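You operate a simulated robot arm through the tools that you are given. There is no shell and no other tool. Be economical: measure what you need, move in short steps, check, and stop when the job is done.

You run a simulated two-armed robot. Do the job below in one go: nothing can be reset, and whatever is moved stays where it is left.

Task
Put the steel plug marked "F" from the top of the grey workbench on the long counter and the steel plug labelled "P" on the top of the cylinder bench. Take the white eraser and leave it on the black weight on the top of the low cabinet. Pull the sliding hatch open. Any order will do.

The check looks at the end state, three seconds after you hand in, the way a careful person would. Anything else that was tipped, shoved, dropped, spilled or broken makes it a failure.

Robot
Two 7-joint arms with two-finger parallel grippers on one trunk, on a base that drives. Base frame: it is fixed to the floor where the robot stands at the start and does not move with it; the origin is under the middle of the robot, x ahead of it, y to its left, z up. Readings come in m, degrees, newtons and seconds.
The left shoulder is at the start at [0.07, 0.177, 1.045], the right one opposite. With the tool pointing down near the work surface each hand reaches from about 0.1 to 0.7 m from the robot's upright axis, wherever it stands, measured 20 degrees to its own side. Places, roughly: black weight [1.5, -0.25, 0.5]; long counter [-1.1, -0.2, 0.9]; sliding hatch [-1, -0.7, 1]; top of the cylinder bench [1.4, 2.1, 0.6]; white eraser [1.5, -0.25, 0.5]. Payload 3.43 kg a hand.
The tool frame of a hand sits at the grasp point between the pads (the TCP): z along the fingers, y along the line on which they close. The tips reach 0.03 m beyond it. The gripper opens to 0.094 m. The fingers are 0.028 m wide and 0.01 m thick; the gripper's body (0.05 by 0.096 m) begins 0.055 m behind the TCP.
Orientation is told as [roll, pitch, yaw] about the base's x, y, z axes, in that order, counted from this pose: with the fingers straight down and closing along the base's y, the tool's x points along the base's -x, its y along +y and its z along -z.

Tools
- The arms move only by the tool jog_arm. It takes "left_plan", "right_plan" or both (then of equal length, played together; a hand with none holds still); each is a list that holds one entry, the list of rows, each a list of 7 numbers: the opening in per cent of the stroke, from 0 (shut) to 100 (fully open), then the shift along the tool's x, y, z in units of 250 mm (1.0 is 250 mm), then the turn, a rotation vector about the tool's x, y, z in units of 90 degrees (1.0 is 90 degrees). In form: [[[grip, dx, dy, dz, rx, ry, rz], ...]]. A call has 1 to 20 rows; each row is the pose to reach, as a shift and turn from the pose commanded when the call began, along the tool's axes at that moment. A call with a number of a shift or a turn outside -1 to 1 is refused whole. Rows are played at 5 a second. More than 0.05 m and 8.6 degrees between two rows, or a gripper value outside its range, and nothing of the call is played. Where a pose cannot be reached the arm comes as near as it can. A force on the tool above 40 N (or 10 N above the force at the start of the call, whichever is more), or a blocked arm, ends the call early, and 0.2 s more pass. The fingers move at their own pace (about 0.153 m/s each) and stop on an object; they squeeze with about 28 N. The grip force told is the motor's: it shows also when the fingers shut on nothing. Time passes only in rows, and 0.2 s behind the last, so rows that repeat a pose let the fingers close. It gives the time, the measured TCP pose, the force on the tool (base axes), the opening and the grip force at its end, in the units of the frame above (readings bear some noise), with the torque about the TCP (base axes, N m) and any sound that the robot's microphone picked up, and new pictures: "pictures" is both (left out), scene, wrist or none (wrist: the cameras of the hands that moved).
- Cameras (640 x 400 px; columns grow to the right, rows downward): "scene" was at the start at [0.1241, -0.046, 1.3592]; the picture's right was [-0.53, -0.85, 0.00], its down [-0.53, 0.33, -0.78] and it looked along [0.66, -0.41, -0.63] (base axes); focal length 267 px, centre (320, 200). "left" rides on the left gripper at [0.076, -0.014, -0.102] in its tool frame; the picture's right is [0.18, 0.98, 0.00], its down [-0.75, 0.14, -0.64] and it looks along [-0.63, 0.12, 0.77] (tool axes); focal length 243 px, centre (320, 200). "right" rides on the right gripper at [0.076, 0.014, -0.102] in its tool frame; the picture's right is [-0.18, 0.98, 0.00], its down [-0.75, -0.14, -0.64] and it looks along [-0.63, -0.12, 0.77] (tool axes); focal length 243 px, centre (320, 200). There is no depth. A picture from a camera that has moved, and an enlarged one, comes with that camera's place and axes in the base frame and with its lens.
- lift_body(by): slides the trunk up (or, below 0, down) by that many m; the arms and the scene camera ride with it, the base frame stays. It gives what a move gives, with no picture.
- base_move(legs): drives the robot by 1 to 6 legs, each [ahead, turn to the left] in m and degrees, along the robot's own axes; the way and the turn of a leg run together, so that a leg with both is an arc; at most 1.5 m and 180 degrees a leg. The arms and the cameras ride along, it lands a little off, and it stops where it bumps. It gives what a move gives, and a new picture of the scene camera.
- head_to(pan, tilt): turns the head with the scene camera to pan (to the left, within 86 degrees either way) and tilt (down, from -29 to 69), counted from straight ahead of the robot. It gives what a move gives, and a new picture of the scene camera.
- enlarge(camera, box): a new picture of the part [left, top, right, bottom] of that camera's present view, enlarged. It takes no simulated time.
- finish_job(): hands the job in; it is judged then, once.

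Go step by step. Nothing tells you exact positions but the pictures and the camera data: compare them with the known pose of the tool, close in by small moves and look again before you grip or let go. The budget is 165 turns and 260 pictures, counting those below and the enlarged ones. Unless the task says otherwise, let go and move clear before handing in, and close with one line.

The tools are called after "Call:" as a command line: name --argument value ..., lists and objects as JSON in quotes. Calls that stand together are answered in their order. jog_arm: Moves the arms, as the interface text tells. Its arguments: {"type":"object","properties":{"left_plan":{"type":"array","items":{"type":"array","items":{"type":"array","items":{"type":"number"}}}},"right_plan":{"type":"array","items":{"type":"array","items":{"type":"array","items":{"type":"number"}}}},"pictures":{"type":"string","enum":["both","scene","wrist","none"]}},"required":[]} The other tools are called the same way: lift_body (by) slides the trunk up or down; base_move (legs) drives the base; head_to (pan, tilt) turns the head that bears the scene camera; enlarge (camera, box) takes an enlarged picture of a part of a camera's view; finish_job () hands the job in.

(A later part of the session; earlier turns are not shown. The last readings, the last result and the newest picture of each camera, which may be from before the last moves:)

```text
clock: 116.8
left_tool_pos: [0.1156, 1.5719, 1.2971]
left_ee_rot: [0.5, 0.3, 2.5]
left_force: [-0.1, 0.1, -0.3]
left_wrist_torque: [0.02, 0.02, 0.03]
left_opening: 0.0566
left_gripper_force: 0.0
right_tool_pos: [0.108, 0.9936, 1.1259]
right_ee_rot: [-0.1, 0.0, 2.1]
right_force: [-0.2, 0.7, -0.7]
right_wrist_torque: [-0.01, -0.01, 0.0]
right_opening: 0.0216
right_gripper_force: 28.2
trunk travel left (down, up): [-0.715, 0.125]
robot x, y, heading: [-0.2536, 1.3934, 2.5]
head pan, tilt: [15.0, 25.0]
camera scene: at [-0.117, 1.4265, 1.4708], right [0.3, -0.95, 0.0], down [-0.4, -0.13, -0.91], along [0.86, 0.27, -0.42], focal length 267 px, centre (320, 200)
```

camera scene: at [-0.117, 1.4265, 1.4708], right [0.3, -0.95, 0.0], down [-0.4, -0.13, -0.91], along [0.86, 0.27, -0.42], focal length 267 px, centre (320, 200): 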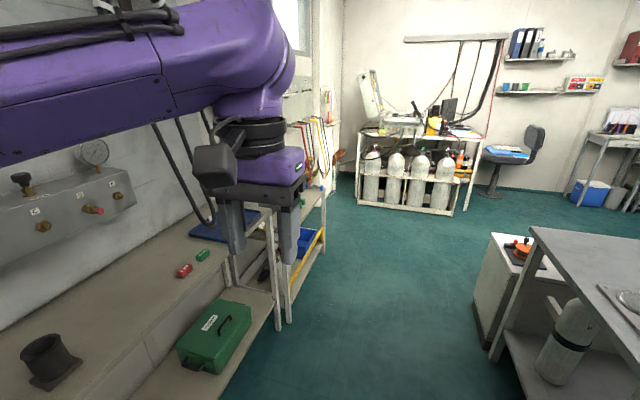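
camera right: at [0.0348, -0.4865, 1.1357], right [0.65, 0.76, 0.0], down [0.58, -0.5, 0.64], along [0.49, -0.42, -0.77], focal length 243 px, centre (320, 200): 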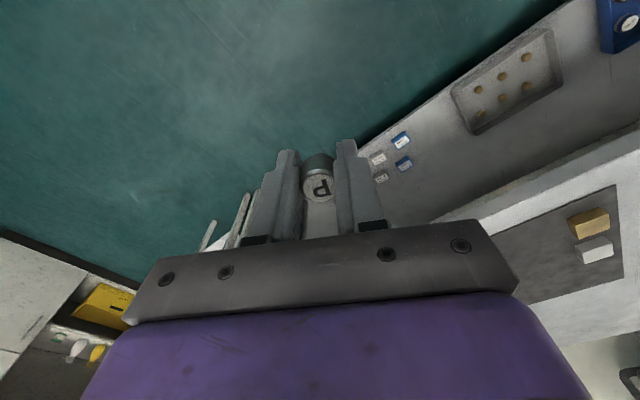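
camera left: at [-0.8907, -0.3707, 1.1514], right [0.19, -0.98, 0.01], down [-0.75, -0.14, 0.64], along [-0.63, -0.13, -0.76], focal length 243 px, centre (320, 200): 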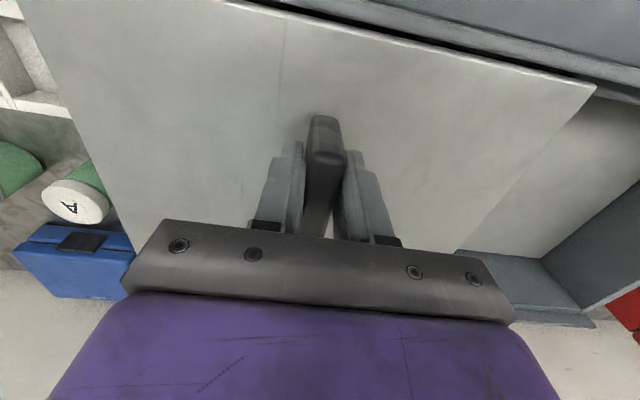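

The corridor is clear. I drive along it and then turn to face the cylinder bench.

Call:
base_move --legs '[[1.45, 0]]'

Call:
base_move --legs '[[0, 87.5]]'

Call:
head_to --pan -5 --tilt 45

```text
clock: 124.0
left_tool_pos: [1.5614, 1.6341, 1.2978]
left_ee_rot: [0.4, 0.3, 2.7]
left_force: [0.2, 1.4, 0.8]
left_wrist_torque: [0.0, 0.01, 0.01]
left_opening: 0.0565
left_gripper_force: 0.1
right_tool_pos: [1.5538, 1.0566, 1.1264]
right_ee_rot: [-0.1, -0.1, 2.3]
right_force: [0.5, 0.1, -0.3]
right_wrist_torque: [0.03, -0.03, 0.0]
right_opening: 0.0219
right_gripper_force: 28.0
trunk travel left (down, up): [-0.715, 0.125]
robot x, y, heading: [1.1904, 1.4599, 2.4]
head pan, tilt: [15.0, 25.0]
camera scene: at [1.3283, 1.489, 1.4709], right [0.3, -0.95, 0.0], down [-0.4, -0.13, -0.91], along [0.86, 0.27, -0.42], focal length 267 px, centre (320, 200)
```

scene: 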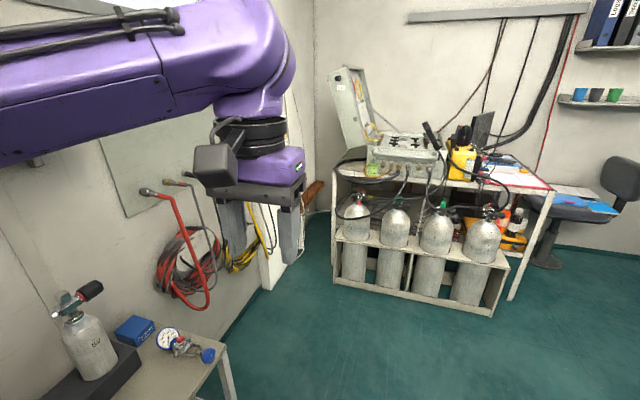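

```text
clock: 128.1
left_tool_pos: [1.0277, 1.8382, 1.2974]
left_ee_rot: [0.5, 0.4, 90.6]
left_force: [-0.4, 0.1, -0.6]
left_wrist_torque: [0.03, 0.02, -0.01]
left_opening: 0.0564
left_gripper_force: 0.1
right_tool_pos: [1.6058, 1.8093, 1.1254]
right_ee_rot: [0.0, -0.1, 90.1]
right_force: [-0.6, 0.0, -0.3]
right_wrist_torque: [0.0, 0.02, -0.01]
right_opening: 0.0219
right_gripper_force: 28.1
trunk travel left (down, up): [-0.715, 0.125]
robot x, y, heading: [1.1898, 1.4621, 90.3]
head pan, tilt: [15.0, 25.0]
camera scene: at [1.1659, 1.5982, 1.4708], right [0.96, 0.27, 0.0], down [0.11, -0.41, -0.91], along [-0.24, 0.87, -0.42], focal length 267 px, centre (320, 200)
```

scene: 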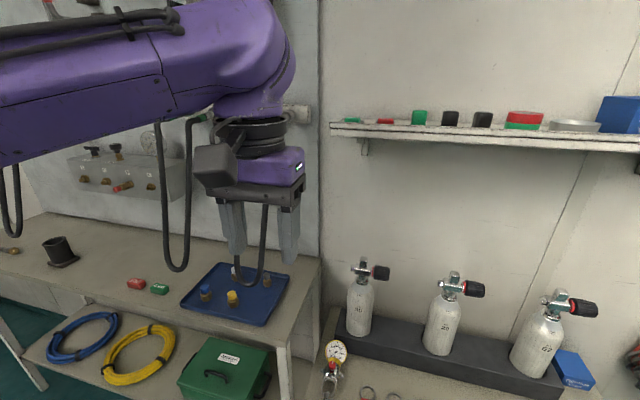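

```text
clock: 129.0
left_tool_pos: [1.0284, 1.8385, 1.2976]
left_ee_rot: [0.4, 0.3, 90.5]
left_force: [0.1, 0.1, 0.5]
left_wrist_torque: [0.0, -0.01, -0.03]
left_opening: 0.0567
left_gripper_force: 0.0
right_tool_pos: [1.6054, 1.8099, 1.1259]
right_ee_rot: [0.0, 0.0, 90.1]
right_force: [-0.1, 0.2, -0.9]
right_wrist_torque: [-0.01, 0.02, -0.03]
right_opening: 0.022
right_gripper_force: 27.9
trunk travel left (down, up): [-0.715, 0.125]
robot x, y, heading: [1.191, 1.458, 90.3]
head pan, tilt: [-5.0, 45.0]
camera scene: at [1.1966, 1.5904, 1.4403], right [1.0, -0.08, 0.0], down [-0.06, -0.7, -0.71], along [0.06, 0.71, -0.71], focal length 267 px, centre (320, 200)
```

scene: 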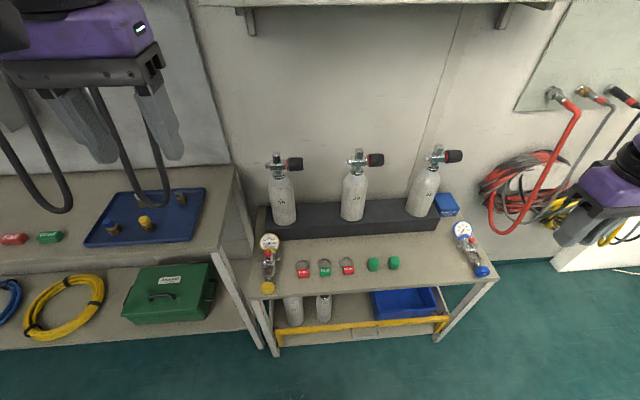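

There is free space on the bench top between the green caps and the right-hand gauge, around (1.61, 2.06). I retract the left hand a bit, drive 0.1 m ahead, and lower the trunk.

Call:
jog_arm --left_plan '[[[60, 0.15, 0, 0, 0, 0, 0], [60, 0.3, 0, 0, 0, 0, 0], [60, 0.4, 0, 0, 0, 0, 0]]]' --pictures "none"

Call:
base_move --legs '[[0.1, 0]]'

Call:
jog_arm --right_plan '[[[0, -0.15, 0, 0, 0, 0, 0], [0, -0.3, 0, 0, 0, 0, 0], [0, -0.45, 0, 0, 0, 0, 0], [0, -0.6, 0, 0, 0, 0, 0], [0, -0.6, 0, 0, 0, 0, 0]]]'

```text
clock: 129.8
left_tool_pos: [1.0295, 1.7384, 1.2992]
left_ee_rot: [0.3, 0.3, 90.6]
left_force: [0.6, 0.0, -0.4]
left_wrist_torque: [-0.04, -0.02, -0.01]
left_opening: 0.0566
left_gripper_force: 0.0
right_tool_pos: [1.606, 1.8093, 1.1258]
right_ee_rot: [0.0, -0.1, 90.1]
right_force: [0.4, 0.2, 0.3]
right_wrist_torque: [-0.03, 0.0, 0.01]
right_opening: 0.022
right_gripper_force: 27.6
trunk travel left (down, up): [-0.715, 0.125]
robot x, y, heading: [1.1892, 1.4602, 90.6]
head pan, tilt: [-5.0, 45.0]
```

```text
clock: 130.9
left_tool_pos: [1.0277, 1.8374, 1.3]
left_ee_rot: [0.5, 0.2, 90.5]
left_force: [-0.5, -0.5, 0.9]
left_wrist_torque: [-0.05, 0.03, 0.0]
left_opening: 0.0564
left_gripper_force: 0.0
right_tool_pos: [1.6043, 1.9076, 1.1255]
right_ee_rot: [0.0, -0.2, 90.1]
right_force: [0.6, 0.2, 0.4]
right_wrist_torque: [0.0, 0.0, 0.0]
right_opening: 0.0221
right_gripper_force: 27.8
trunk travel left (down, up): [-0.715, 0.125]
robot x, y, heading: [1.1872, 1.5596, 90.2]
head pan, tilt: [-5.0, 45.0]
camera scene: at [1.1962, 1.6883, 1.4404], right [1.0, -0.08, 0.0], down [-0.06, -0.7, -0.71], along [0.06, 0.71, -0.71], focal length 267 px, centre (320, 200)
```

scene: 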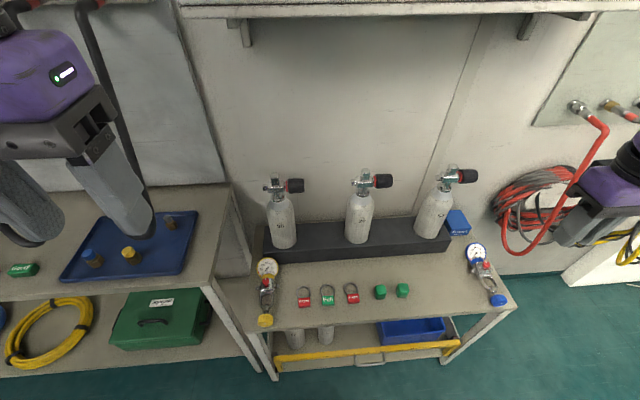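

```text
clock: 132.1
left_tool_pos: [1.0283, 1.8381, 1.2988]
left_ee_rot: [0.4, 0.2, 90.5]
left_force: [-0.3, 1.0, 0.0]
left_wrist_torque: [0.04, -0.01, 0.01]
left_opening: 0.0565
left_gripper_force: 0.0
right_tool_pos: [1.604, 2.0575, 1.1271]
right_ee_rot: [0.1, -0.2, 90.1]
right_force: [-0.2, -0.3, 0.6]
right_wrist_torque: [0.0, 0.01, 0.03]
right_opening: 0.0219
right_gripper_force: 27.8
trunk travel left (down, up): [-0.715, 0.125]
robot x, y, heading: [1.1898, 1.5581, 90.1]
head pan, tilt: [-5.0, 45.0]
camera scene: at [1.196, 1.6884, 1.4403], right [1.0, -0.08, 0.0], down [-0.06, -0.7, -0.71], along [0.06, 0.71, -0.71], focal length 267 px, centre (320, 200)
camera right: at [1.5897, 1.981, 1.2286], right [-0.98, 0.18, 0.0], down [0.14, 0.75, 0.64], along [0.12, 0.63, -0.76], focal length 243 px, centre (320, 200)
```

scene: 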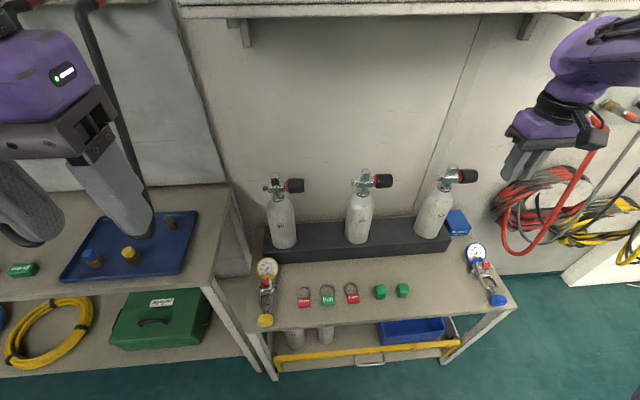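
right: 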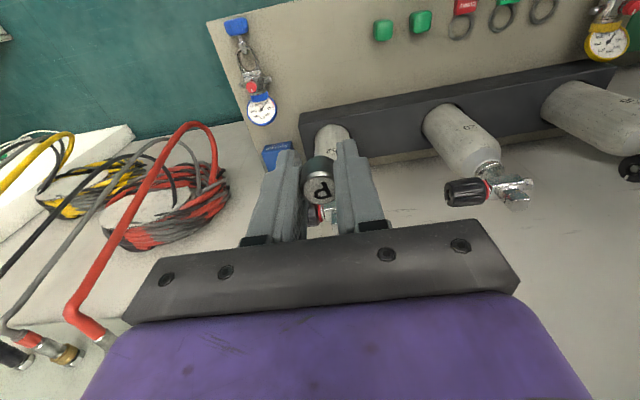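

The spot under the right hand is clear. I lower the trunk 0.34 m.

Call:
lift_body --by -0.34

Call:
jog_arm --right_plan '[[[0, 0.04, 0, 0, 0, 0, 0], [0, 0.04, 0, 0.1, 0, 0, 0], [0, 0.04, 0, 0.2, 0, 0, 0], [0, 0.04, 0, 0.2, 0, 0, 0]]]'

```text
clock: 135.4
left_tool_pos: [1.0288, 1.8384, 0.9586]
left_ee_rot: [0.4, 0.3, 90.5]
left_force: [-0.6, -0.3, -0.1]
left_wrist_torque: [0.01, 0.0, -0.06]
left_opening: 0.0563
left_gripper_force: 0.2
right_tool_pos: [1.6043, 2.0577, 0.7878]
right_ee_rot: [0.0, 0.0, 90.0]
right_force: [0.8, 0.0, 0.4]
right_wrist_torque: [-0.02, -0.01, -0.03]
right_opening: 0.0218
right_gripper_force: 27.4
trunk travel left (down, up): [-0.375, 0.465]
robot x, y, heading: [1.1887, 1.5563, 90.4]
head pan, tilt: [-5.0, 45.0]
```

```text
clock: 136.4
left_tool_pos: [1.029, 1.8381, 0.9589]
left_ee_rot: [0.3, 0.4, 90.5]
left_force: [-0.2, 1.0, 0.0]
left_wrist_torque: [0.01, -0.02, 0.0]
left_opening: 0.0563
left_gripper_force: 0.1
right_tool_pos: [1.6032, 2.0469, 0.7368]
right_ee_rot: [0.0, 0.0, 90.1]
right_force: [0.6, 0.1, -1.0]
right_wrist_torque: [0.01, 0.0, -0.02]
right_opening: 0.022
right_gripper_force: 28.4
trunk travel left (down, up): [-0.375, 0.465]
robot x, y, heading: [1.19, 1.5588, 90.1]
head pan, tilt: [-5.0, 45.0]
camera scene: at [1.1961, 1.6891, 1.1003], right [1.0, -0.08, 0.0], down [-0.06, -0.7, -0.71], along [0.06, 0.7, -0.71], focal length 267 px, centre (320, 200)
camera right: at [1.5892, 1.9711, 0.8377], right [-0.98, 0.18, 0.0], down [0.14, 0.75, 0.64], along [0.12, 0.63, -0.77], focal length 243 px, centre (320, 200)
```

scene: 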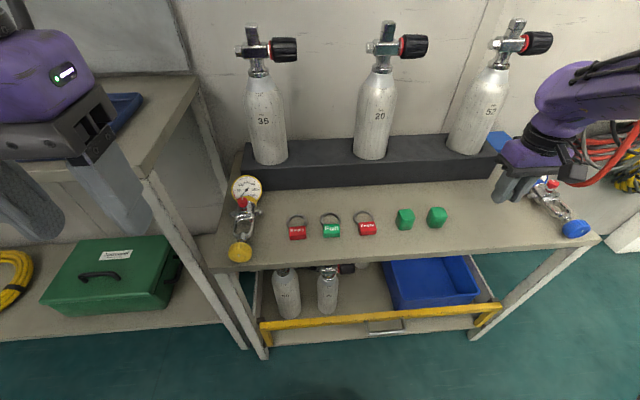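
right: 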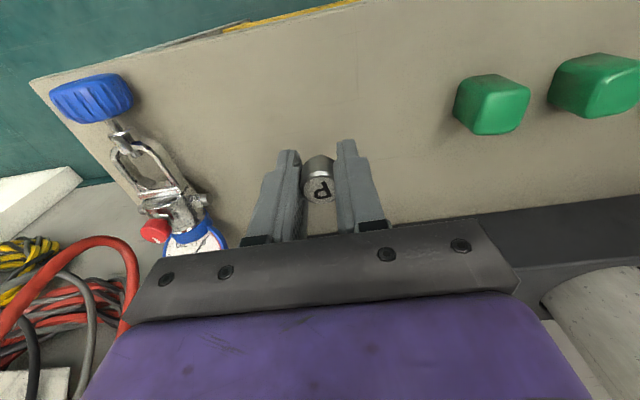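

Call:
jog_arm --right_plan '[[[0, 0, 0, 0.05, 0, 0, 0], [0, 0, 0, 0.1, 0, 0, 0], [0, 0, 0, 0.13, 0, 0, 0], [0, 0, 0, 0.13, 0, 0, 0]]]' --pictures "wrist"

Call:
enlarge --camera "scene" --box '[440, 120, 600, 260]'

```text
clock: 137.4
left_tool_pos: [1.0292, 1.8387, 0.9594]
left_ee_rot: [0.4, 0.4, 90.5]
left_force: [-0.7, 0.0, 0.0]
left_wrist_torque: [0.01, 0.02, -0.01]
left_opening: 0.0564
left_gripper_force: 0.1
right_tool_pos: [1.6031, 2.0467, 0.7057]
right_ee_rot: [0.1, 0.0, 90.1]
right_force: [0.4, -0.2, -0.4]
right_wrist_torque: [-0.03, -0.03, -0.01]
right_opening: 0.0219
right_gripper_force: 28.3
trunk travel left (down, up): [-0.375, 0.465]
robot x, y, heading: [1.1913, 1.5543, 90.1]
head pan, tilt: [-5.0, 45.0]
camera right: at [1.589, 1.9702, 0.8047], right [-0.98, 0.18, 0.0], down [0.14, 0.75, 0.64], along [0.12, 0.63, -0.77], focal length 243 px, centre (320, 200)
```

right: 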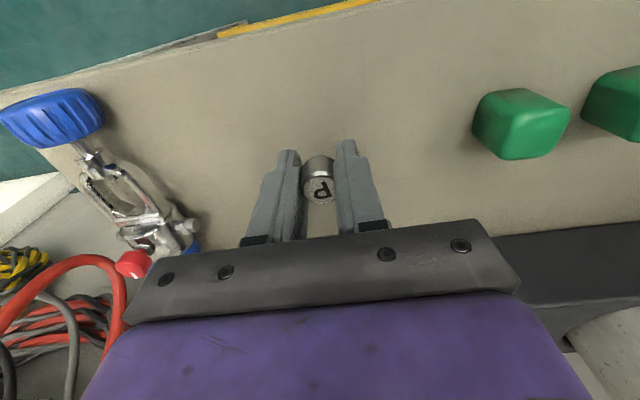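

```text
2.86 times, centred on (520, 190) of scene
camera zoom: at [1.1962, 1.6892, 1.1003], right [1.0, -0.08, 0.0], down [-0.06, -0.7, -0.71], along [0.06, 0.7, -0.71], focal length 764 px, centre (-251, 229)
```

zoom: 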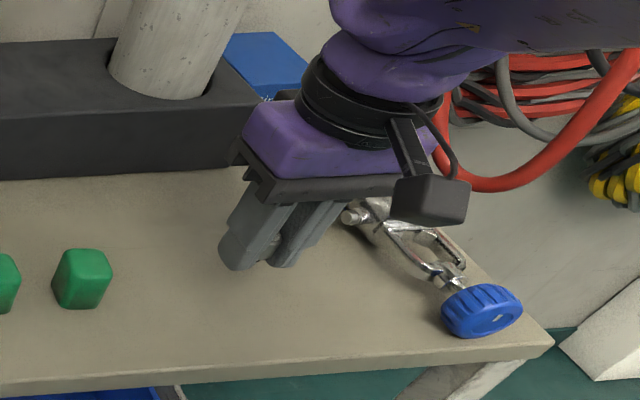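

Still above the top. I continue down slowly.

Call:
jog_arm --right_plan '[[[0, 0, 0, 0.03, 0, 0, 0], [0, 0, 0, 0.06, 0, 0, 0], [0, 0, 0, 0.08, 0, 0, 0], [0, 0, 0, 0.08, 0, 0, 0]]]' --pictures "wrist"

```text
clock: 138.4
left_tool_pos: [1.0289, 1.839, 0.9586]
left_ee_rot: [0.3, 0.3, 90.6]
left_force: [-0.1, -0.3, 0.6]
left_wrist_torque: [0.01, 0.0, -0.02]
left_opening: 0.0565
left_gripper_force: 0.0
right_tool_pos: [1.6046, 2.0481, 0.6841]
right_ee_rot: [0.0, -0.2, 90.1]
right_force: [-0.3, -0.1, 0.2]
right_wrist_torque: [0.0, 0.0, 0.01]
right_opening: 0.0218
right_gripper_force: 27.9
trunk travel left (down, up): [-0.375, 0.465]
robot x, y, heading: [1.1897, 1.5556, 90.3]
head pan, tilt: [-5.0, 45.0]
camera right: at [1.5895, 1.9711, 0.7855], right [-0.98, 0.18, 0.0], down [0.14, 0.75, 0.64], along [0.12, 0.63, -0.77], focal length 243 px, centre (320, 200)
```

right: 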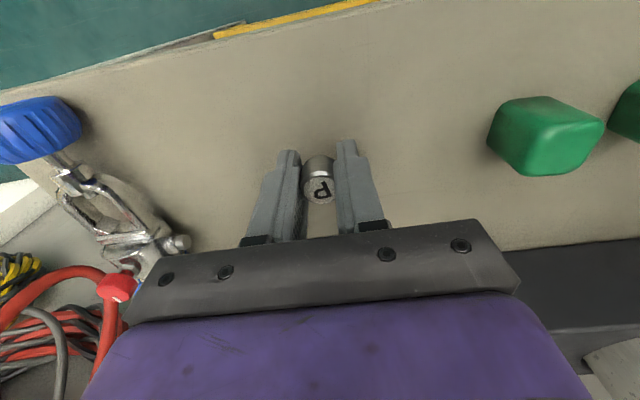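

Call:
jog_arm --right_plan '[[[0, 0, 0, 0.025, 0, 0, 0], [0, 0, 0, 0.05, 0, 0, 0], [0, 0, 0, 0.065, 0, 0, 0], [0, 0, 0, 0.065, 0, 0, 0]]]' --pictures "wrist"

```text
clock: 139.4
left_tool_pos: [1.0275, 1.8384, 0.9606]
left_ee_rot: [0.3, 0.3, 90.4]
left_force: [-0.7, 0.1, 0.5]
left_wrist_torque: [-0.01, 0.03, 0.03]
left_opening: 0.0562
left_gripper_force: 0.1
right_tool_pos: [1.6037, 2.0469, 0.6709]
right_ee_rot: [-0.2, -0.4, 90.1]
right_force: [1.8, 3.7, 18.3]
right_wrist_torque: [0.19, -0.01, -0.02]
right_opening: 0.0217
right_gripper_force: 28.1
trunk travel left (down, up): [-0.375, 0.465]
robot x, y, heading: [1.1874, 1.5563, 90.5]
head pan, tilt: [-5.0, 45.0]
camera right: at [1.5891, 1.9705, 0.772], right [-0.98, 0.18, 0.0], down [0.14, 0.75, 0.65], along [0.12, 0.64, -0.76], focal length 243 px, centre (320, 200)
```

right: 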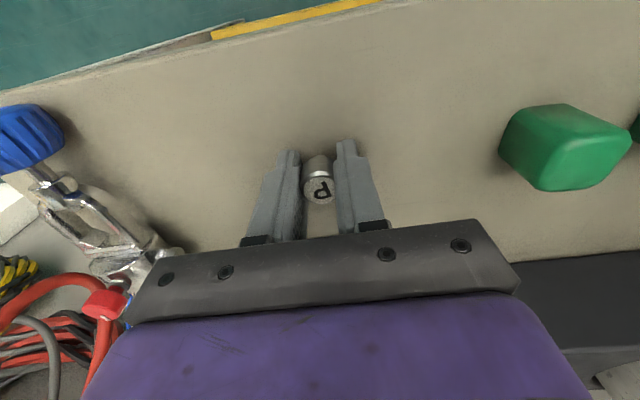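

Contact at z 0.671. I ease off 2 mm, open, and lift away.

Call:
jog_arm --right_plan '[[[0, 0, 0, -0.008, 0, 0, 0], [0, 0, 0, -0.008, 0, 0, 0], [30, 0, 0, -0.008, 0, 0, 0], [50, 0, 0, -0.008, 0, 0, 0], [50, 0, 0, -0.008, 0, 0, 0], [50, 0, 0, -0.1, 0, 0, 0], [50, 0, 0, -0.25, 0, 0, 0], [50, 0, 0, -0.4, 0, 0, 0], [50, 0, 0, -0.5, 0, 0, 0]]]'

Call:
enlarge --camera "right" --box '[240, 20, 400, 180]'

```text
clock: 141.4
left_tool_pos: [1.0279, 1.8394, 0.9587]
left_ee_rot: [0.4, 0.1, 90.5]
left_force: [0.1, 0.0, -0.1]
left_wrist_torque: [-0.01, 0.0, -0.02]
left_opening: 0.0564
left_gripper_force: 0.1
right_tool_pos: [1.6054, 2.0464, 0.7942]
right_ee_rot: [-0.1, -0.1, 90.1]
right_force: [-0.6, -0.5, -0.2]
right_wrist_torque: [0.0, -0.02, 0.03]
right_opening: 0.0469
right_gripper_force: 0.2
trunk travel left (down, up): [-0.375, 0.465]
robot x, y, heading: [1.1867, 1.5574, 90.7]
head pan, tilt: [-5.0, 45.0]
camera scene: at [1.1962, 1.689, 1.1002], right [1.0, -0.08, 0.0], down [-0.06, -0.7, -0.71], along [0.06, 0.7, -0.71], focal length 267 px, centre (320, 200)
camera right: at [1.5902, 1.9708, 0.895], right [-0.98, 0.18, 0.0], down [0.14, 0.75, 0.64], along [0.12, 0.63, -0.77], focal length 243 px, centre (320, 200)
```

scene: 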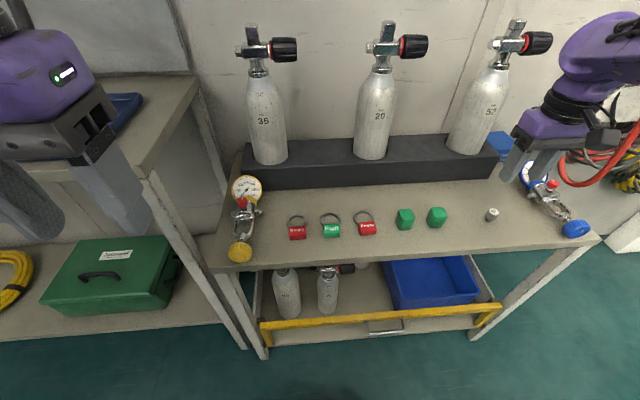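
right: 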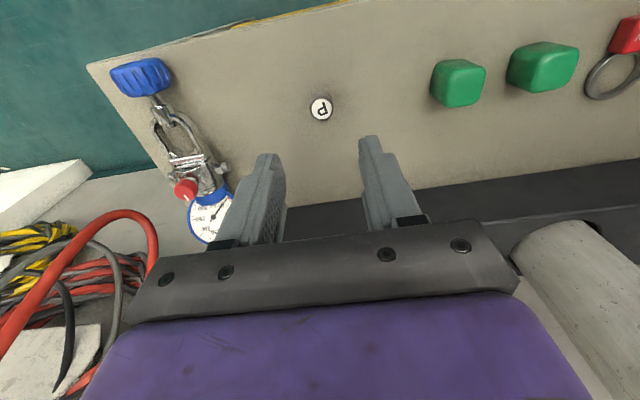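

```text
2.50 times, centred on (320, 100) of right
camera zoom: at [1.5902, 1.9708, 0.895], right [-0.98, 0.18, 0.0], down [0.14, 0.75, 0.64], along [0.12, 0.63, -0.77], focal length 606 px, centre (320, 450)
```

zoom: 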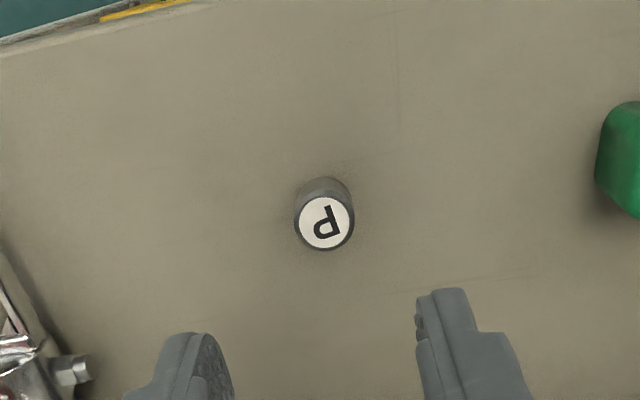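

P stands on the cylinder bench. I raise the trunk, retract the right hand, back off a little and look toward the low cabinet.

Call:
lift_body --by 0.35

Call:
jog_arm --right_plan '[[[50, 0.15, 0, 0, 0, 0, 0], [50, 0.3, 0.05, 0, 0, 0, 0], [50, 0.45, 0.1, 0, 0, 0, 0], [50, 0.6, 0.15, 0, 0, 0, 0], [50, 0.7, 0.2, 0, 0, 0, 0]]]' --pictures "none"

Call:
base_move --legs '[[-0.1, 0], [0, -90]]'

Call:
head_to --pan -45 --tilt 30

```text
clock: 144.9
left_tool_pos: [1.0295, 1.8395, 1.3087]
left_ee_rot: [0.3, 0.3, 90.5]
left_force: [0.3, 1.2, 0.0]
left_wrist_torque: [0.0, 0.01, -0.03]
left_opening: 0.0561
left_gripper_force: 0.2
right_tool_pos: [1.6046, 2.0463, 1.144]
right_ee_rot: [-0.1, -0.1, 90.2]
right_force: [-0.4, -0.4, 0.6]
right_wrist_torque: [0.04, -0.02, -0.02]
right_opening: 0.0471
right_gripper_force: 0.0
trunk travel left (down, up): [-0.725, 0.115]
robot x, y, heading: [1.1891, 1.558, 90.6]
head pan, tilt: [-5.0, 45.0]
```

```text
clock: 146.1
left_tool_pos: [1.0285, 1.84, 1.3077]
left_ee_rot: [0.4, 0.3, 90.5]
left_force: [0.3, -0.4, -0.5]
left_wrist_torque: [-0.04, -0.01, 0.0]
left_opening: 0.0565
left_gripper_force: 0.1
right_tool_pos: [1.5879, 1.9059, 1.1329]
right_ee_rot: [0.7, -0.2, 90.0]
right_force: [0.6, 0.2, -0.8]
right_wrist_torque: [-0.01, 0.0, 0.03]
right_opening: 0.0469
right_gripper_force: 0.0
right hand out of reach, approached as far as the arm can: row 4, 5
trunk travel left (down, up): [-0.725, 0.115]
robot x, y, heading: [1.1874, 1.5575, 90.4]
head pan, tilt: [-5.0, 45.0]
```

```text
clock: 151.0
left_tool_pos: [1.4694, 1.6186, 1.3084]
left_ee_rot: [0.4, 0.4, 0.3]
left_force: [0.4, -0.2, -0.6]
left_wrist_torque: [-0.02, 0.0, 0.0]
left_opening: 0.0565
left_gripper_force: 0.1
right_tool_pos: [1.5349, 1.0584, 1.1327]
right_ee_rot: [0.8, 0.0, -0.2]
right_force: [0.5, 0.0, -0.1]
right_wrist_torque: [-0.01, -0.03, 0.01]
right_opening: 0.047
right_gripper_force: 0.0
trunk travel left (down, up): [-0.725, 0.115]
robot x, y, heading: [1.1886, 1.4577, -0.2]
head pan, tilt: [-5.0, 45.0]
camera scene: at [1.3217, 1.4528, 1.4503], right [-0.08, -1.0, 0.0], down [-0.7, 0.06, -0.71], along [0.7, -0.06, -0.71], focal length 267 px, centre (320, 200)
```

scene: 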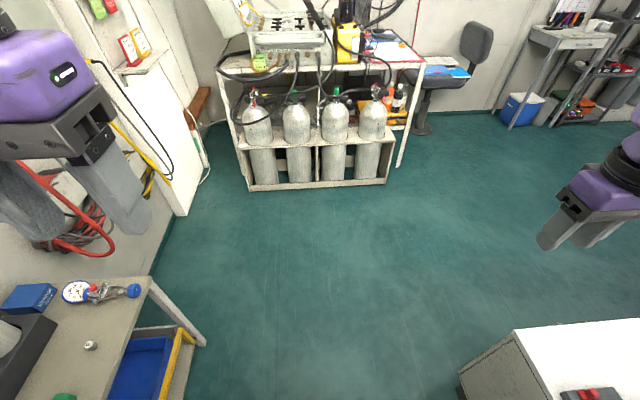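

```text
clock: 152.1
left_tool_pos: [1.4694, 1.6184, 1.31]
left_ee_rot: [0.4, 0.4, 0.4]
left_force: [-0.2, -0.1, -0.3]
left_wrist_torque: [0.02, 0.0, 0.04]
left_opening: 0.0566
left_gripper_force: 0.0
right_tool_pos: [1.5337, 1.0585, 1.1317]
right_ee_rot: [0.9, -0.1, -0.2]
right_force: [1.3, 1.1, 0.3]
right_wrist_torque: [-0.03, 0.0, -0.01]
right_opening: 0.0472
right_gripper_force: 0.1
trunk travel left (down, up): [-0.725, 0.115]
robot x, y, heading: [1.188, 1.4607, 0.3]
head pan, tilt: [-45.0, 30.0]
camera scene: at [1.3049, 1.396, 1.4728], right [-0.7, -0.71, 0.0], down [-0.36, 0.35, -0.87], along [0.61, -0.61, -0.5], focal length 267 px, centre (320, 200)
```

scene: 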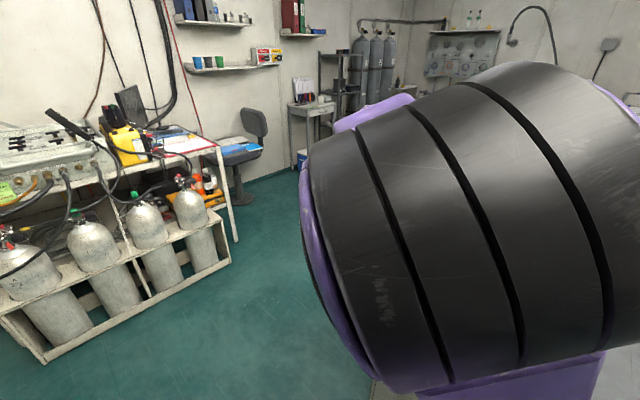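

The low white cabinet runs behind the workbench (its far side at x≈1.59). I drive around to the open floor at x≈2.15 and look.

Call:
base_move --legs '[[0.95, 0], [0, -90]]'

Call:
head_to --pan 0 --tilt 30

```text
clock: 160.9
left_tool_pos: [2.3011, 1.2032, 1.3091]
left_ee_rot: [0.4, 0.2, -88.0]
left_force: [-0.6, -1.3, -0.5]
left_wrist_torque: [-0.03, 0.02, 0.03]
left_opening: 0.0563
left_gripper_force: 0.0
right_tool_pos: [1.7431, 1.1215, 1.1309]
right_ee_rot: [0.8, -0.1, -88.4]
right_force: [0.2, 0.0, -0.5]
right_wrist_torque: [-0.01, -0.03, 0.01]
right_opening: 0.047
right_gripper_force: 0.2
trunk travel left (down, up): [-0.725, 0.115]
robot x, y, heading: [2.1377, 1.479, -88.2]
head pan, tilt: [-45.0, 30.0]
camera scene: at [2.0757, 1.3626, 1.4729], right [-0.73, 0.68, 0.0], down [0.34, 0.37, -0.87], along [-0.59, -0.63, -0.5], focal length 267 px, centre (320, 200)
```

scene: 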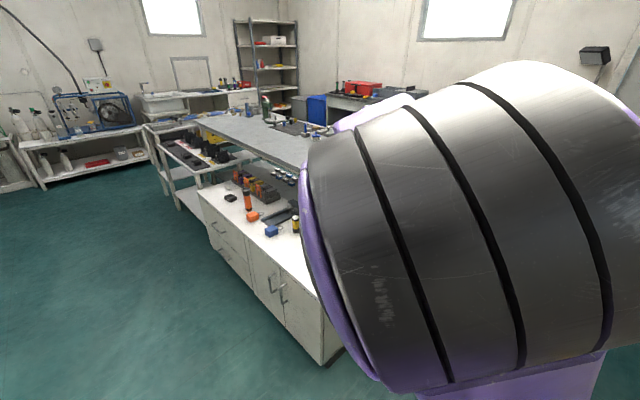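

```text
clock: 162.0
left_tool_pos: [2.3017, 1.2029, 1.3094]
left_ee_rot: [0.3, 0.3, -88.0]
left_force: [-0.9, 0.5, 0.1]
left_wrist_torque: [0.02, 0.01, 0.01]
left_opening: 0.0568
left_gripper_force: 0.0
right_tool_pos: [1.743, 1.1217, 1.1322]
right_ee_rot: [1.0, 0.0, -88.5]
right_force: [-0.4, -0.6, -0.7]
right_wrist_torque: [-0.02, 0.03, 0.0]
right_opening: 0.0468
right_gripper_force: 0.1
trunk travel left (down, up): [-0.725, 0.115]
robot x, y, heading: [2.1381, 1.4812, -88.0]
head pan, tilt: [0.0, 30.0]
camera scene: at [2.1404, 1.3382, 1.4729], right [-1.0, -0.03, 0.0], down [-0.02, 0.5, -0.87], along [0.03, -0.87, -0.5], focal length 267 px, centre (320, 200)
```

scene: 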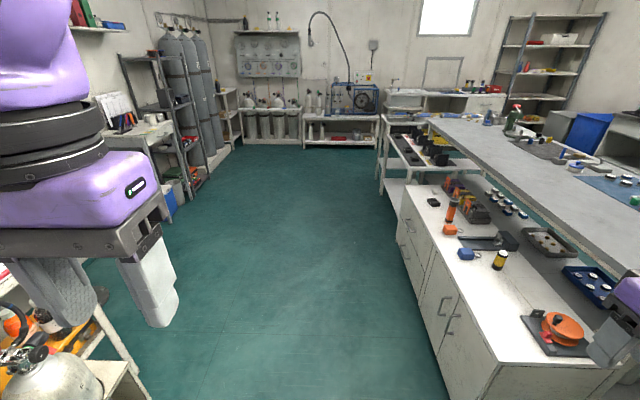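

Call:
enlarge --camera "scene" --box '[400, 160, 560, 260]'

```text
4.00 times, centred on (480, 210) of scene
camera zoom: at [2.1404, 1.3382, 1.4729], right [-1.0, -0.03, 0.0], down [-0.02, 0.5, -0.87], along [0.03, -0.87, -0.5], focal length 1069 px, centre (-320, 160)
```

zoom: 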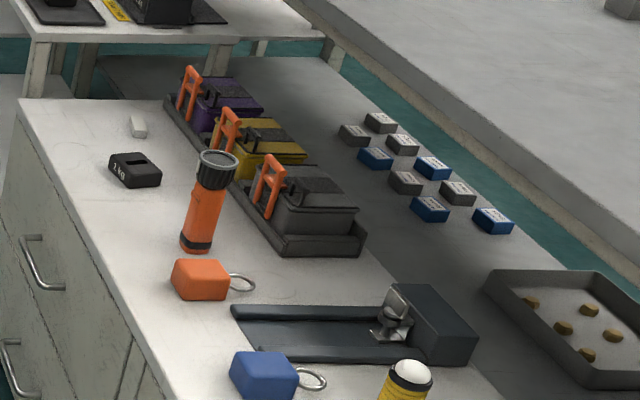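

I see the white eraser at about (1.34, -0.47) and the 2 kg black weight at (1.41, -0.29) on the low cabinet. I drive to its front side and face it.

Call:
base_move --legs '[[0, -7], [1.5, 0], [0.18, 0], [0, -84.5]]'

Call:
head_to --pan 5 --tilt 50

```text
clock: 174.6
left_tool_pos: [1.6889, -0.3371, 1.309]
left_ee_rot: [0.4, 0.3, -179.7]
left_force: [0.3, -0.3, -0.3]
left_wrist_torque: [-0.02, 0.02, 0.0]
left_opening: 0.0562
left_gripper_force: 0.1
right_tool_pos: [1.6252, 0.2235, 1.1325]
right_ee_rot: [0.8, -0.1, 179.8]
right_force: [-1.1, -0.4, 0.3]
right_wrist_torque: [-0.01, -0.01, -0.04]
right_opening: 0.047
right_gripper_force: 0.1
trunk travel left (down, up): [-0.725, 0.115]
robot x, y, heading: [1.9696, -0.1803, -179.9]
head pan, tilt: [0.0, 30.0]
camera scene: at [1.8304, -0.1788, 1.4729], right [0.0, 1.0, 0.0], down [0.5, 0.0, -0.87], along [-0.87, 0.0, -0.5], focal length 267 px, centre (320, 200)
```

scene: 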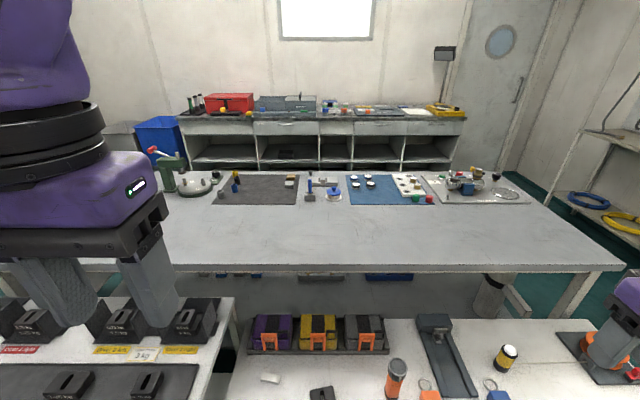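

```text
clock: 175.4
left_tool_pos: [1.6893, -0.3365, 1.309]
left_ee_rot: [0.4, 0.2, -179.7]
left_force: [0.5, -0.9, 0.5]
left_wrist_torque: [0.0, 0.02, -0.03]
left_opening: 0.0567
left_gripper_force: 0.1
right_tool_pos: [1.6245, 0.2243, 1.1314]
right_ee_rot: [1.0, -0.1, 179.9]
right_force: [-0.7, -0.4, 0.3]
right_wrist_torque: [-0.02, -0.03, 0.02]
right_opening: 0.0469
right_gripper_force: 0.1
trunk travel left (down, up): [-0.725, 0.115]
robot x, y, heading: [1.9696, -0.176, -179.8]
head pan, tilt: [5.0, 50.0]
camera scene: at [1.8441, -0.1852, 1.4434], right [-0.09, 1.0, 0.0], down [0.76, 0.07, -0.64], along [-0.64, -0.06, -0.77], focal length 267 px, centre (320, 200)
```

scene: 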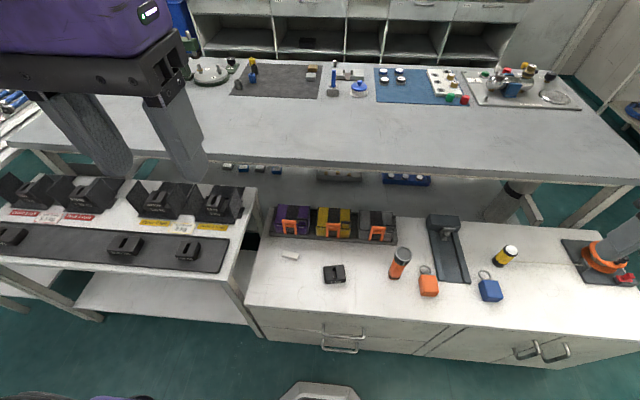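

Call:
enlarge --camera "scene" --box '[256, 220, 384, 300]'

```text
5.00 times, centred on (320, 260) of scene
camera zoom: at [1.8441, -0.1852, 1.4434], right [-0.09, 1.0, 0.0], down [0.76, 0.07, -0.64], along [-0.64, -0.06, -0.77], focal length 1336 px, centre (320, -100)
```

zoom: 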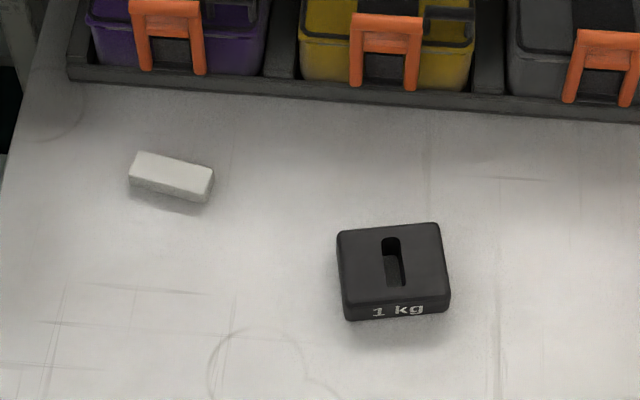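

The eraser is at about (1.40, -0.333, 0.595), long axis roughly along y; the weight (flat, with a slot) is at about (1.465, -0.165). I move the left hand over the eraser, turned ~16° to line up with its length, opened wide.

Call:
jog_arm --left_plan '[[[100, -0.16, 0, 0, 0, 0, 0.03], [100, -0.32, 0, 0, 0, 0, 0.06], [100, -0.48, 0, 0, 0, 0, 0.09], [100, -0.64, 0, 0, 0, 0, 0.12], [100, -0.8, 0, 0, 0, 0, 0.15], [100, -0.96, 0, 0, 0, 0, 0.18], [100, -1.0, 0, 0, 0, 0, 0.18], [100, -1.0, 0, 0, 0, 0, 0.18]]]' --pictures "none"

Call:
lift_body --by -0.4

Call:
jog_arm --left_plan '[[[100, -0.1, 0, 0.1, 0, 0, 0], [100, -0.15, 0, 0.25, 0, 0, 0], [100, -0.15, 0, 0.35, 0, 0, 0], [100, -0.15, 0, 0.4, 0, 0, 0]]]'

```text
clock: 177.2
left_tool_pos: [1.4396, -0.3367, 1.3081]
left_ee_rot: [0.3, 0.3, 164.2]
left_force: [-0.3, -0.5, 0.0]
left_wrist_torque: [0.0, -0.03, -0.02]
left_opening: 0.0941
left_gripper_force: 0.1
right_tool_pos: [1.6246, 0.2239, 1.1318]
right_ee_rot: [1.0, 0.0, 179.7]
right_force: [-0.2, -0.3, -0.6]
right_wrist_torque: [-0.02, 0.0, 0.0]
right_opening: 0.0469
right_gripper_force: 0.1
trunk travel left (down, up): [-0.725, 0.115]
robot x, y, heading: [1.9713, -0.1753, -179.8]
head pan, tilt: [5.0, 50.0]
```

```text
clock: 181.1
left_tool_pos: [1.4385, -0.3377, 0.9081]
left_ee_rot: [0.3, 0.5, 164.0]
left_force: [0.0, 0.1, -0.4]
left_wrist_torque: [-0.01, 0.01, 0.04]
left_opening: 0.094
left_gripper_force: 0.1
right_tool_pos: [1.6243, 0.224, 0.7326]
right_ee_rot: [1.0, -0.1, 179.9]
right_force: [0.1, 0.0, 0.3]
right_wrist_torque: [-0.01, -0.03, -0.02]
right_opening: 0.0469
right_gripper_force: 0.1
trunk travel left (down, up): [-0.325, 0.515]
robot x, y, heading: [1.9668, -0.1793, -179.6]
head pan, tilt: [5.0, 50.0]
```

```text
clock: 182.1
left_tool_pos: [1.4024, -0.328, 0.807]
left_ee_rot: [0.2, 0.3, 164.0]
left_force: [0.3, 0.0, 0.3]
left_wrist_torque: [-0.01, 0.01, 0.02]
left_opening: 0.0943
left_gripper_force: 0.1
right_tool_pos: [1.6241, 0.2238, 0.7328]
right_ee_rot: [1.0, -0.1, 179.9]
right_force: [-0.3, -0.4, 0.3]
right_wrist_torque: [0.0, 0.03, 0.01]
right_opening: 0.0472
right_gripper_force: 0.1
trunk travel left (down, up): [-0.325, 0.515]
robot x, y, heading: [1.9706, -0.1773, -180.0]
head pan, tilt: [5.0, 50.0]
camera scene: at [1.8441, -0.1853, 1.0433], right [-0.09, 1.0, 0.0], down [0.76, 0.07, -0.64], along [-0.64, -0.06, -0.77], focal length 267 px, centre (320, 200)
camera left: at [1.4805, -0.3338, 0.9085], right [-0.09, -1.0, 0.01], down [-0.77, 0.08, 0.64], along [-0.64, 0.05, -0.77], focal length 243 px, centre (320, 200)
```

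scene: 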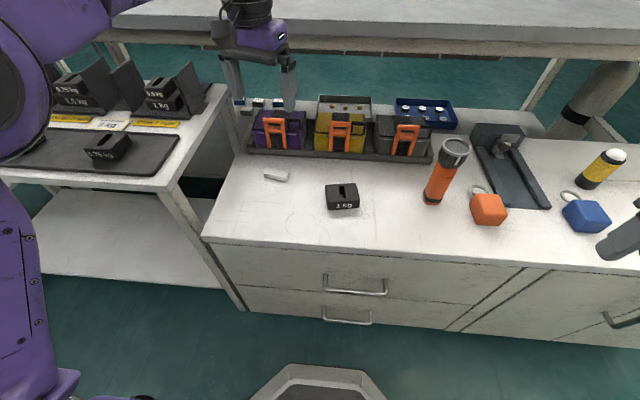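
left: 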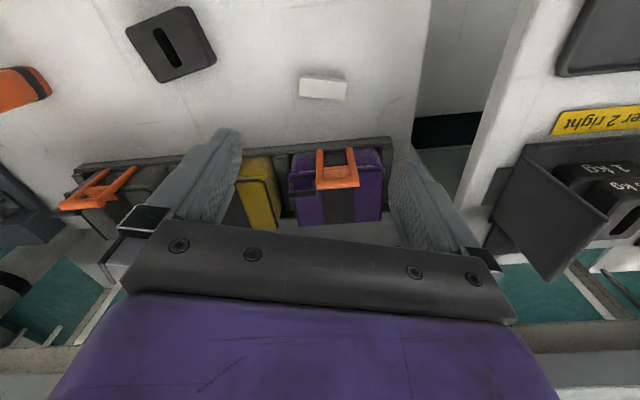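

Aligned. I descend to z≈0.65 and check.

Call:
jog_arm --left_plan '[[[100, -0.019, 0.022, 0.16, 0, 0, 0], [100, -0.019, 0.022, 0.32, 0, 0, 0], [100, -0.019, 0.022, 0.48, 0, 0, 0], [100, -0.019, 0.022, 0.62, 0, 0, 0], [100, -0.019, 0.022, 0.62, 0, 0, 0]]]'

Call:
enlarge --camera "scene" --box '[200, 80, 360, 220]'

```text
clock: 183.3
left_tool_pos: [1.398, -0.3303, 0.6508]
left_ee_rot: [0.4, 0.3, 164.1]
left_force: [0.2, -0.1, -0.9]
left_wrist_torque: [-0.02, -0.01, 0.01]
left_opening: 0.0939
left_gripper_force: 0.1
right_tool_pos: [1.6241, 0.2242, 0.732]
right_ee_rot: [1.0, -0.1, 179.8]
right_force: [0.4, 0.0, 0.7]
right_wrist_torque: [0.02, 0.01, 0.0]
right_opening: 0.047
right_gripper_force: 0.0
trunk travel left (down, up): [-0.325, 0.515]
robot x, y, heading: [1.9719, -0.1774, -179.9]
head pan, tilt: [5.0, 50.0]
camera scene: at [1.8442, -0.1853, 1.0434], right [-0.09, 1.0, 0.0], down [0.76, 0.07, -0.64], along [-0.64, -0.06, -0.77], focal length 267 px, centre (320, 200)
camera left: at [1.4758, -0.3368, 0.752], right [-0.09, -1.0, 0.01], down [-0.77, 0.07, 0.64], along [-0.64, 0.05, -0.77], focal length 243 px, centre (320, 200)
```

scene: 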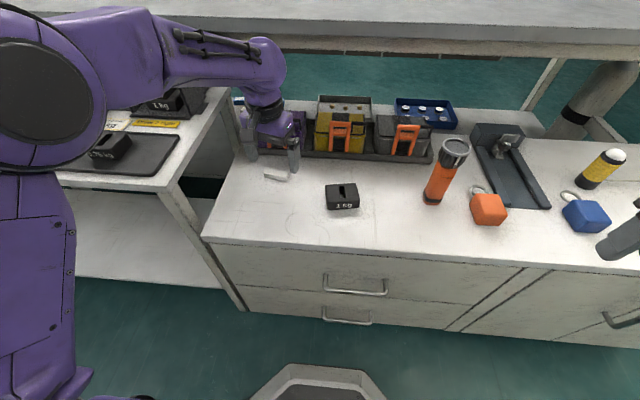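
left: 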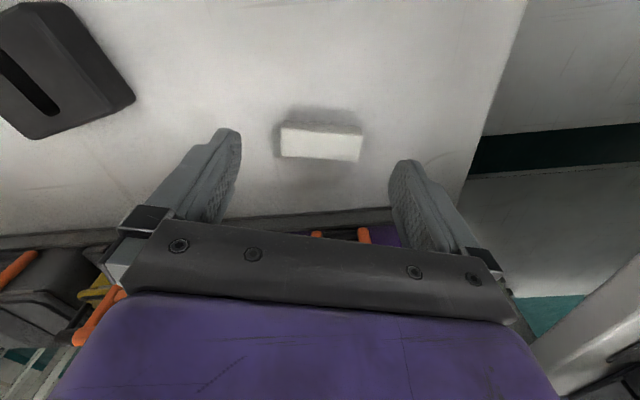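

```text
2.86 times, centred on (280, 150) of scene
camera zoom: at [1.8442, -0.1853, 1.0434], right [-0.09, 1.0, 0.0], down [0.76, 0.07, -0.64], along [-0.64, -0.06, -0.77], focal length 764 px, centre (434, 343)
```

zoom: 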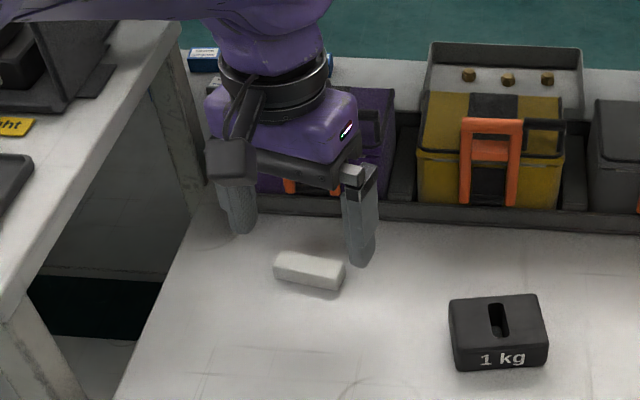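

Centered. I descend to 0.619 and close on the eraser.

Call:
jog_arm --left_plan '[[[100, 0, 0.01, 0.06, 0, 0, 0], [100, 0, 0.01, 0.125, 0, 0, 0], [100, 0, 0.01, 0.125, 0, 0, 0], [60, 0, 0.01, 0.125, 0, 0, 0], [40, 0, 0.01, 0.125, 0, 0, 0], [40, 0, 0.01, 0.125, 0, 0, 0], [40, 0, 0.01, 0.125, 0, 0, 0]]]'

Call:
enlarge --camera "scene" --box '[200, 80, 360, 220]'

```text
clock: 184.9
left_tool_pos: [1.3977, -0.335, 0.6209]
left_ee_rot: [0.2, 0.4, 164.0]
left_force: [-0.2, 0.0, 0.0]
left_wrist_torque: [0.02, -0.03, 0.02]
left_opening: 0.0577
left_gripper_force: 27.9
right_tool_pos: [1.6242, 0.2242, 0.7308]
right_ee_rot: [1.1, -0.1, 179.9]
right_force: [0.8, -0.8, -0.7]
right_wrist_torque: [-0.02, -0.01, -0.01]
right_opening: 0.0474
right_gripper_force: 0.0
trunk travel left (down, up): [-0.325, 0.515]
robot x, y, heading: [1.9704, -0.1768, -179.6]
head pan, tilt: [5.0, 50.0]
camera scene: at [1.8441, -0.1853, 1.0433], right [-0.09, 1.0, 0.0], down [0.76, 0.07, -0.64], along [-0.64, -0.06, -0.77], focal length 267 px, centre (320, 200)
camera left: at [1.4757, -0.3411, 0.7218], right [-0.09, -1.0, 0.01], down [-0.77, 0.07, 0.64], along [-0.64, 0.05, -0.77], focal length 243 px, centre (320, 200)
```

scene: 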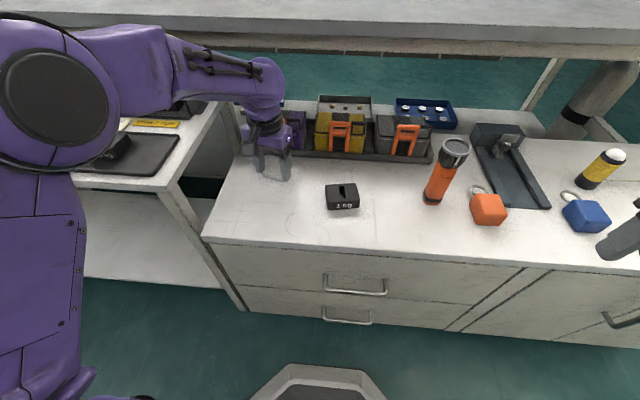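
left: 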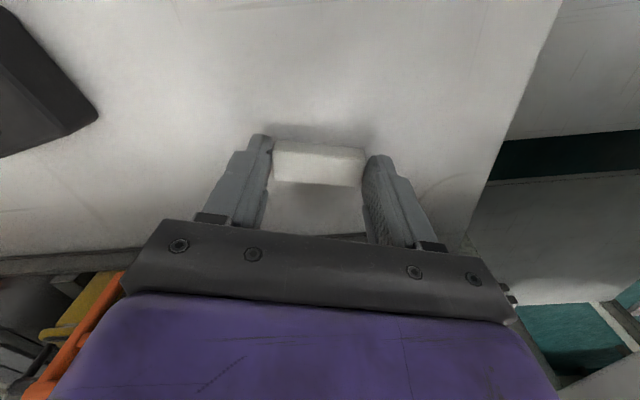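

```text
2.86 times, centred on (280, 150) of scene
camera zoom: at [1.8441, -0.1853, 1.0433], right [-0.09, 1.0, 0.0], down [0.76, 0.07, -0.64], along [-0.64, -0.06, -0.77], focal length 764 px, centre (434, 343)
```

zoom: 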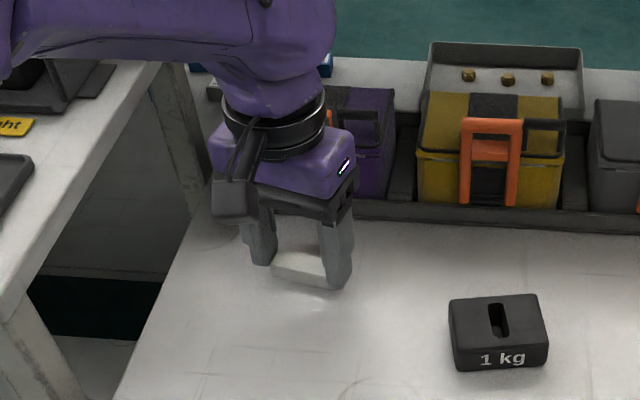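

Gripped. I lift it and check.

Call:
jog_arm --left_plan '[[[30, 0, 0, -0.04, 0, 0, 0], [30, 0, 0, -0.1, 0, 0, 0], [30, 0, 0, -0.2, 0, 0, 0], [30, 0, 0, -0.32, 0, 0, 0], [30, 0, 0, -0.32, 0, 0, 0]]]'

Call:
enlarge --camera "scene" --box '[200, 80, 360, 220]'

```text
clock: 186.1
left_tool_pos: [1.3976, -0.3351, 0.7005]
left_ee_rot: [0.2, 0.3, 164.2]
left_force: [0.5, -0.2, -0.9]
left_wrist_torque: [0.01, 0.01, 0.03]
left_opening: 0.0576
left_gripper_force: 27.8
right_tool_pos: [1.6233, 0.2231, 0.7316]
right_ee_rot: [1.0, -0.1, 179.9]
right_force: [-0.1, -0.6, -0.4]
right_wrist_torque: [-0.05, 0.02, -0.01]
right_opening: 0.0472
right_gripper_force: 0.1
trunk travel left (down, up): [-0.325, 0.515]
robot x, y, heading: [1.97, -0.1786, -179.5]
head pan, tilt: [5.0, 50.0]
camera scene: at [1.844, -0.1853, 1.0433], right [-0.09, 1.0, 0.0], down [0.76, 0.07, -0.64], along [-0.64, -0.06, -0.77], focal length 267 px, centre (320, 200)
camera left: at [1.4748, -0.3411, 0.802], right [-0.09, -1.0, 0.01], down [-0.77, 0.07, 0.64], along [-0.64, 0.05, -0.77], focal length 243 px, centre (320, 200)
```

scene: 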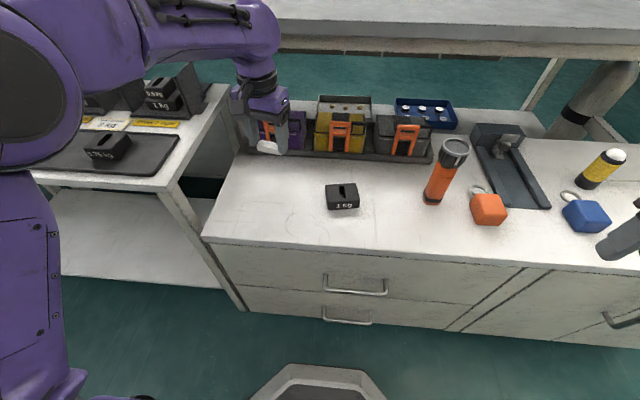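
left: 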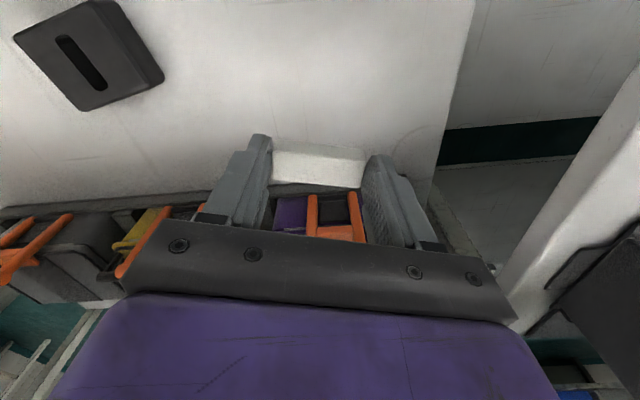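

```text
2.86 times, centred on (280, 150) of scene
camera zoom: at [1.844, -0.1853, 1.0433], right [-0.09, 1.0, 0.0], down [0.76, 0.07, -0.64], along [-0.64, -0.06, -0.77], focal length 764 px, centre (434, 343)
```

zoom: 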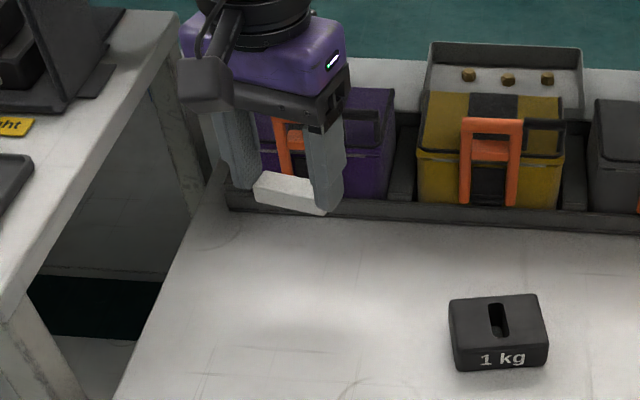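

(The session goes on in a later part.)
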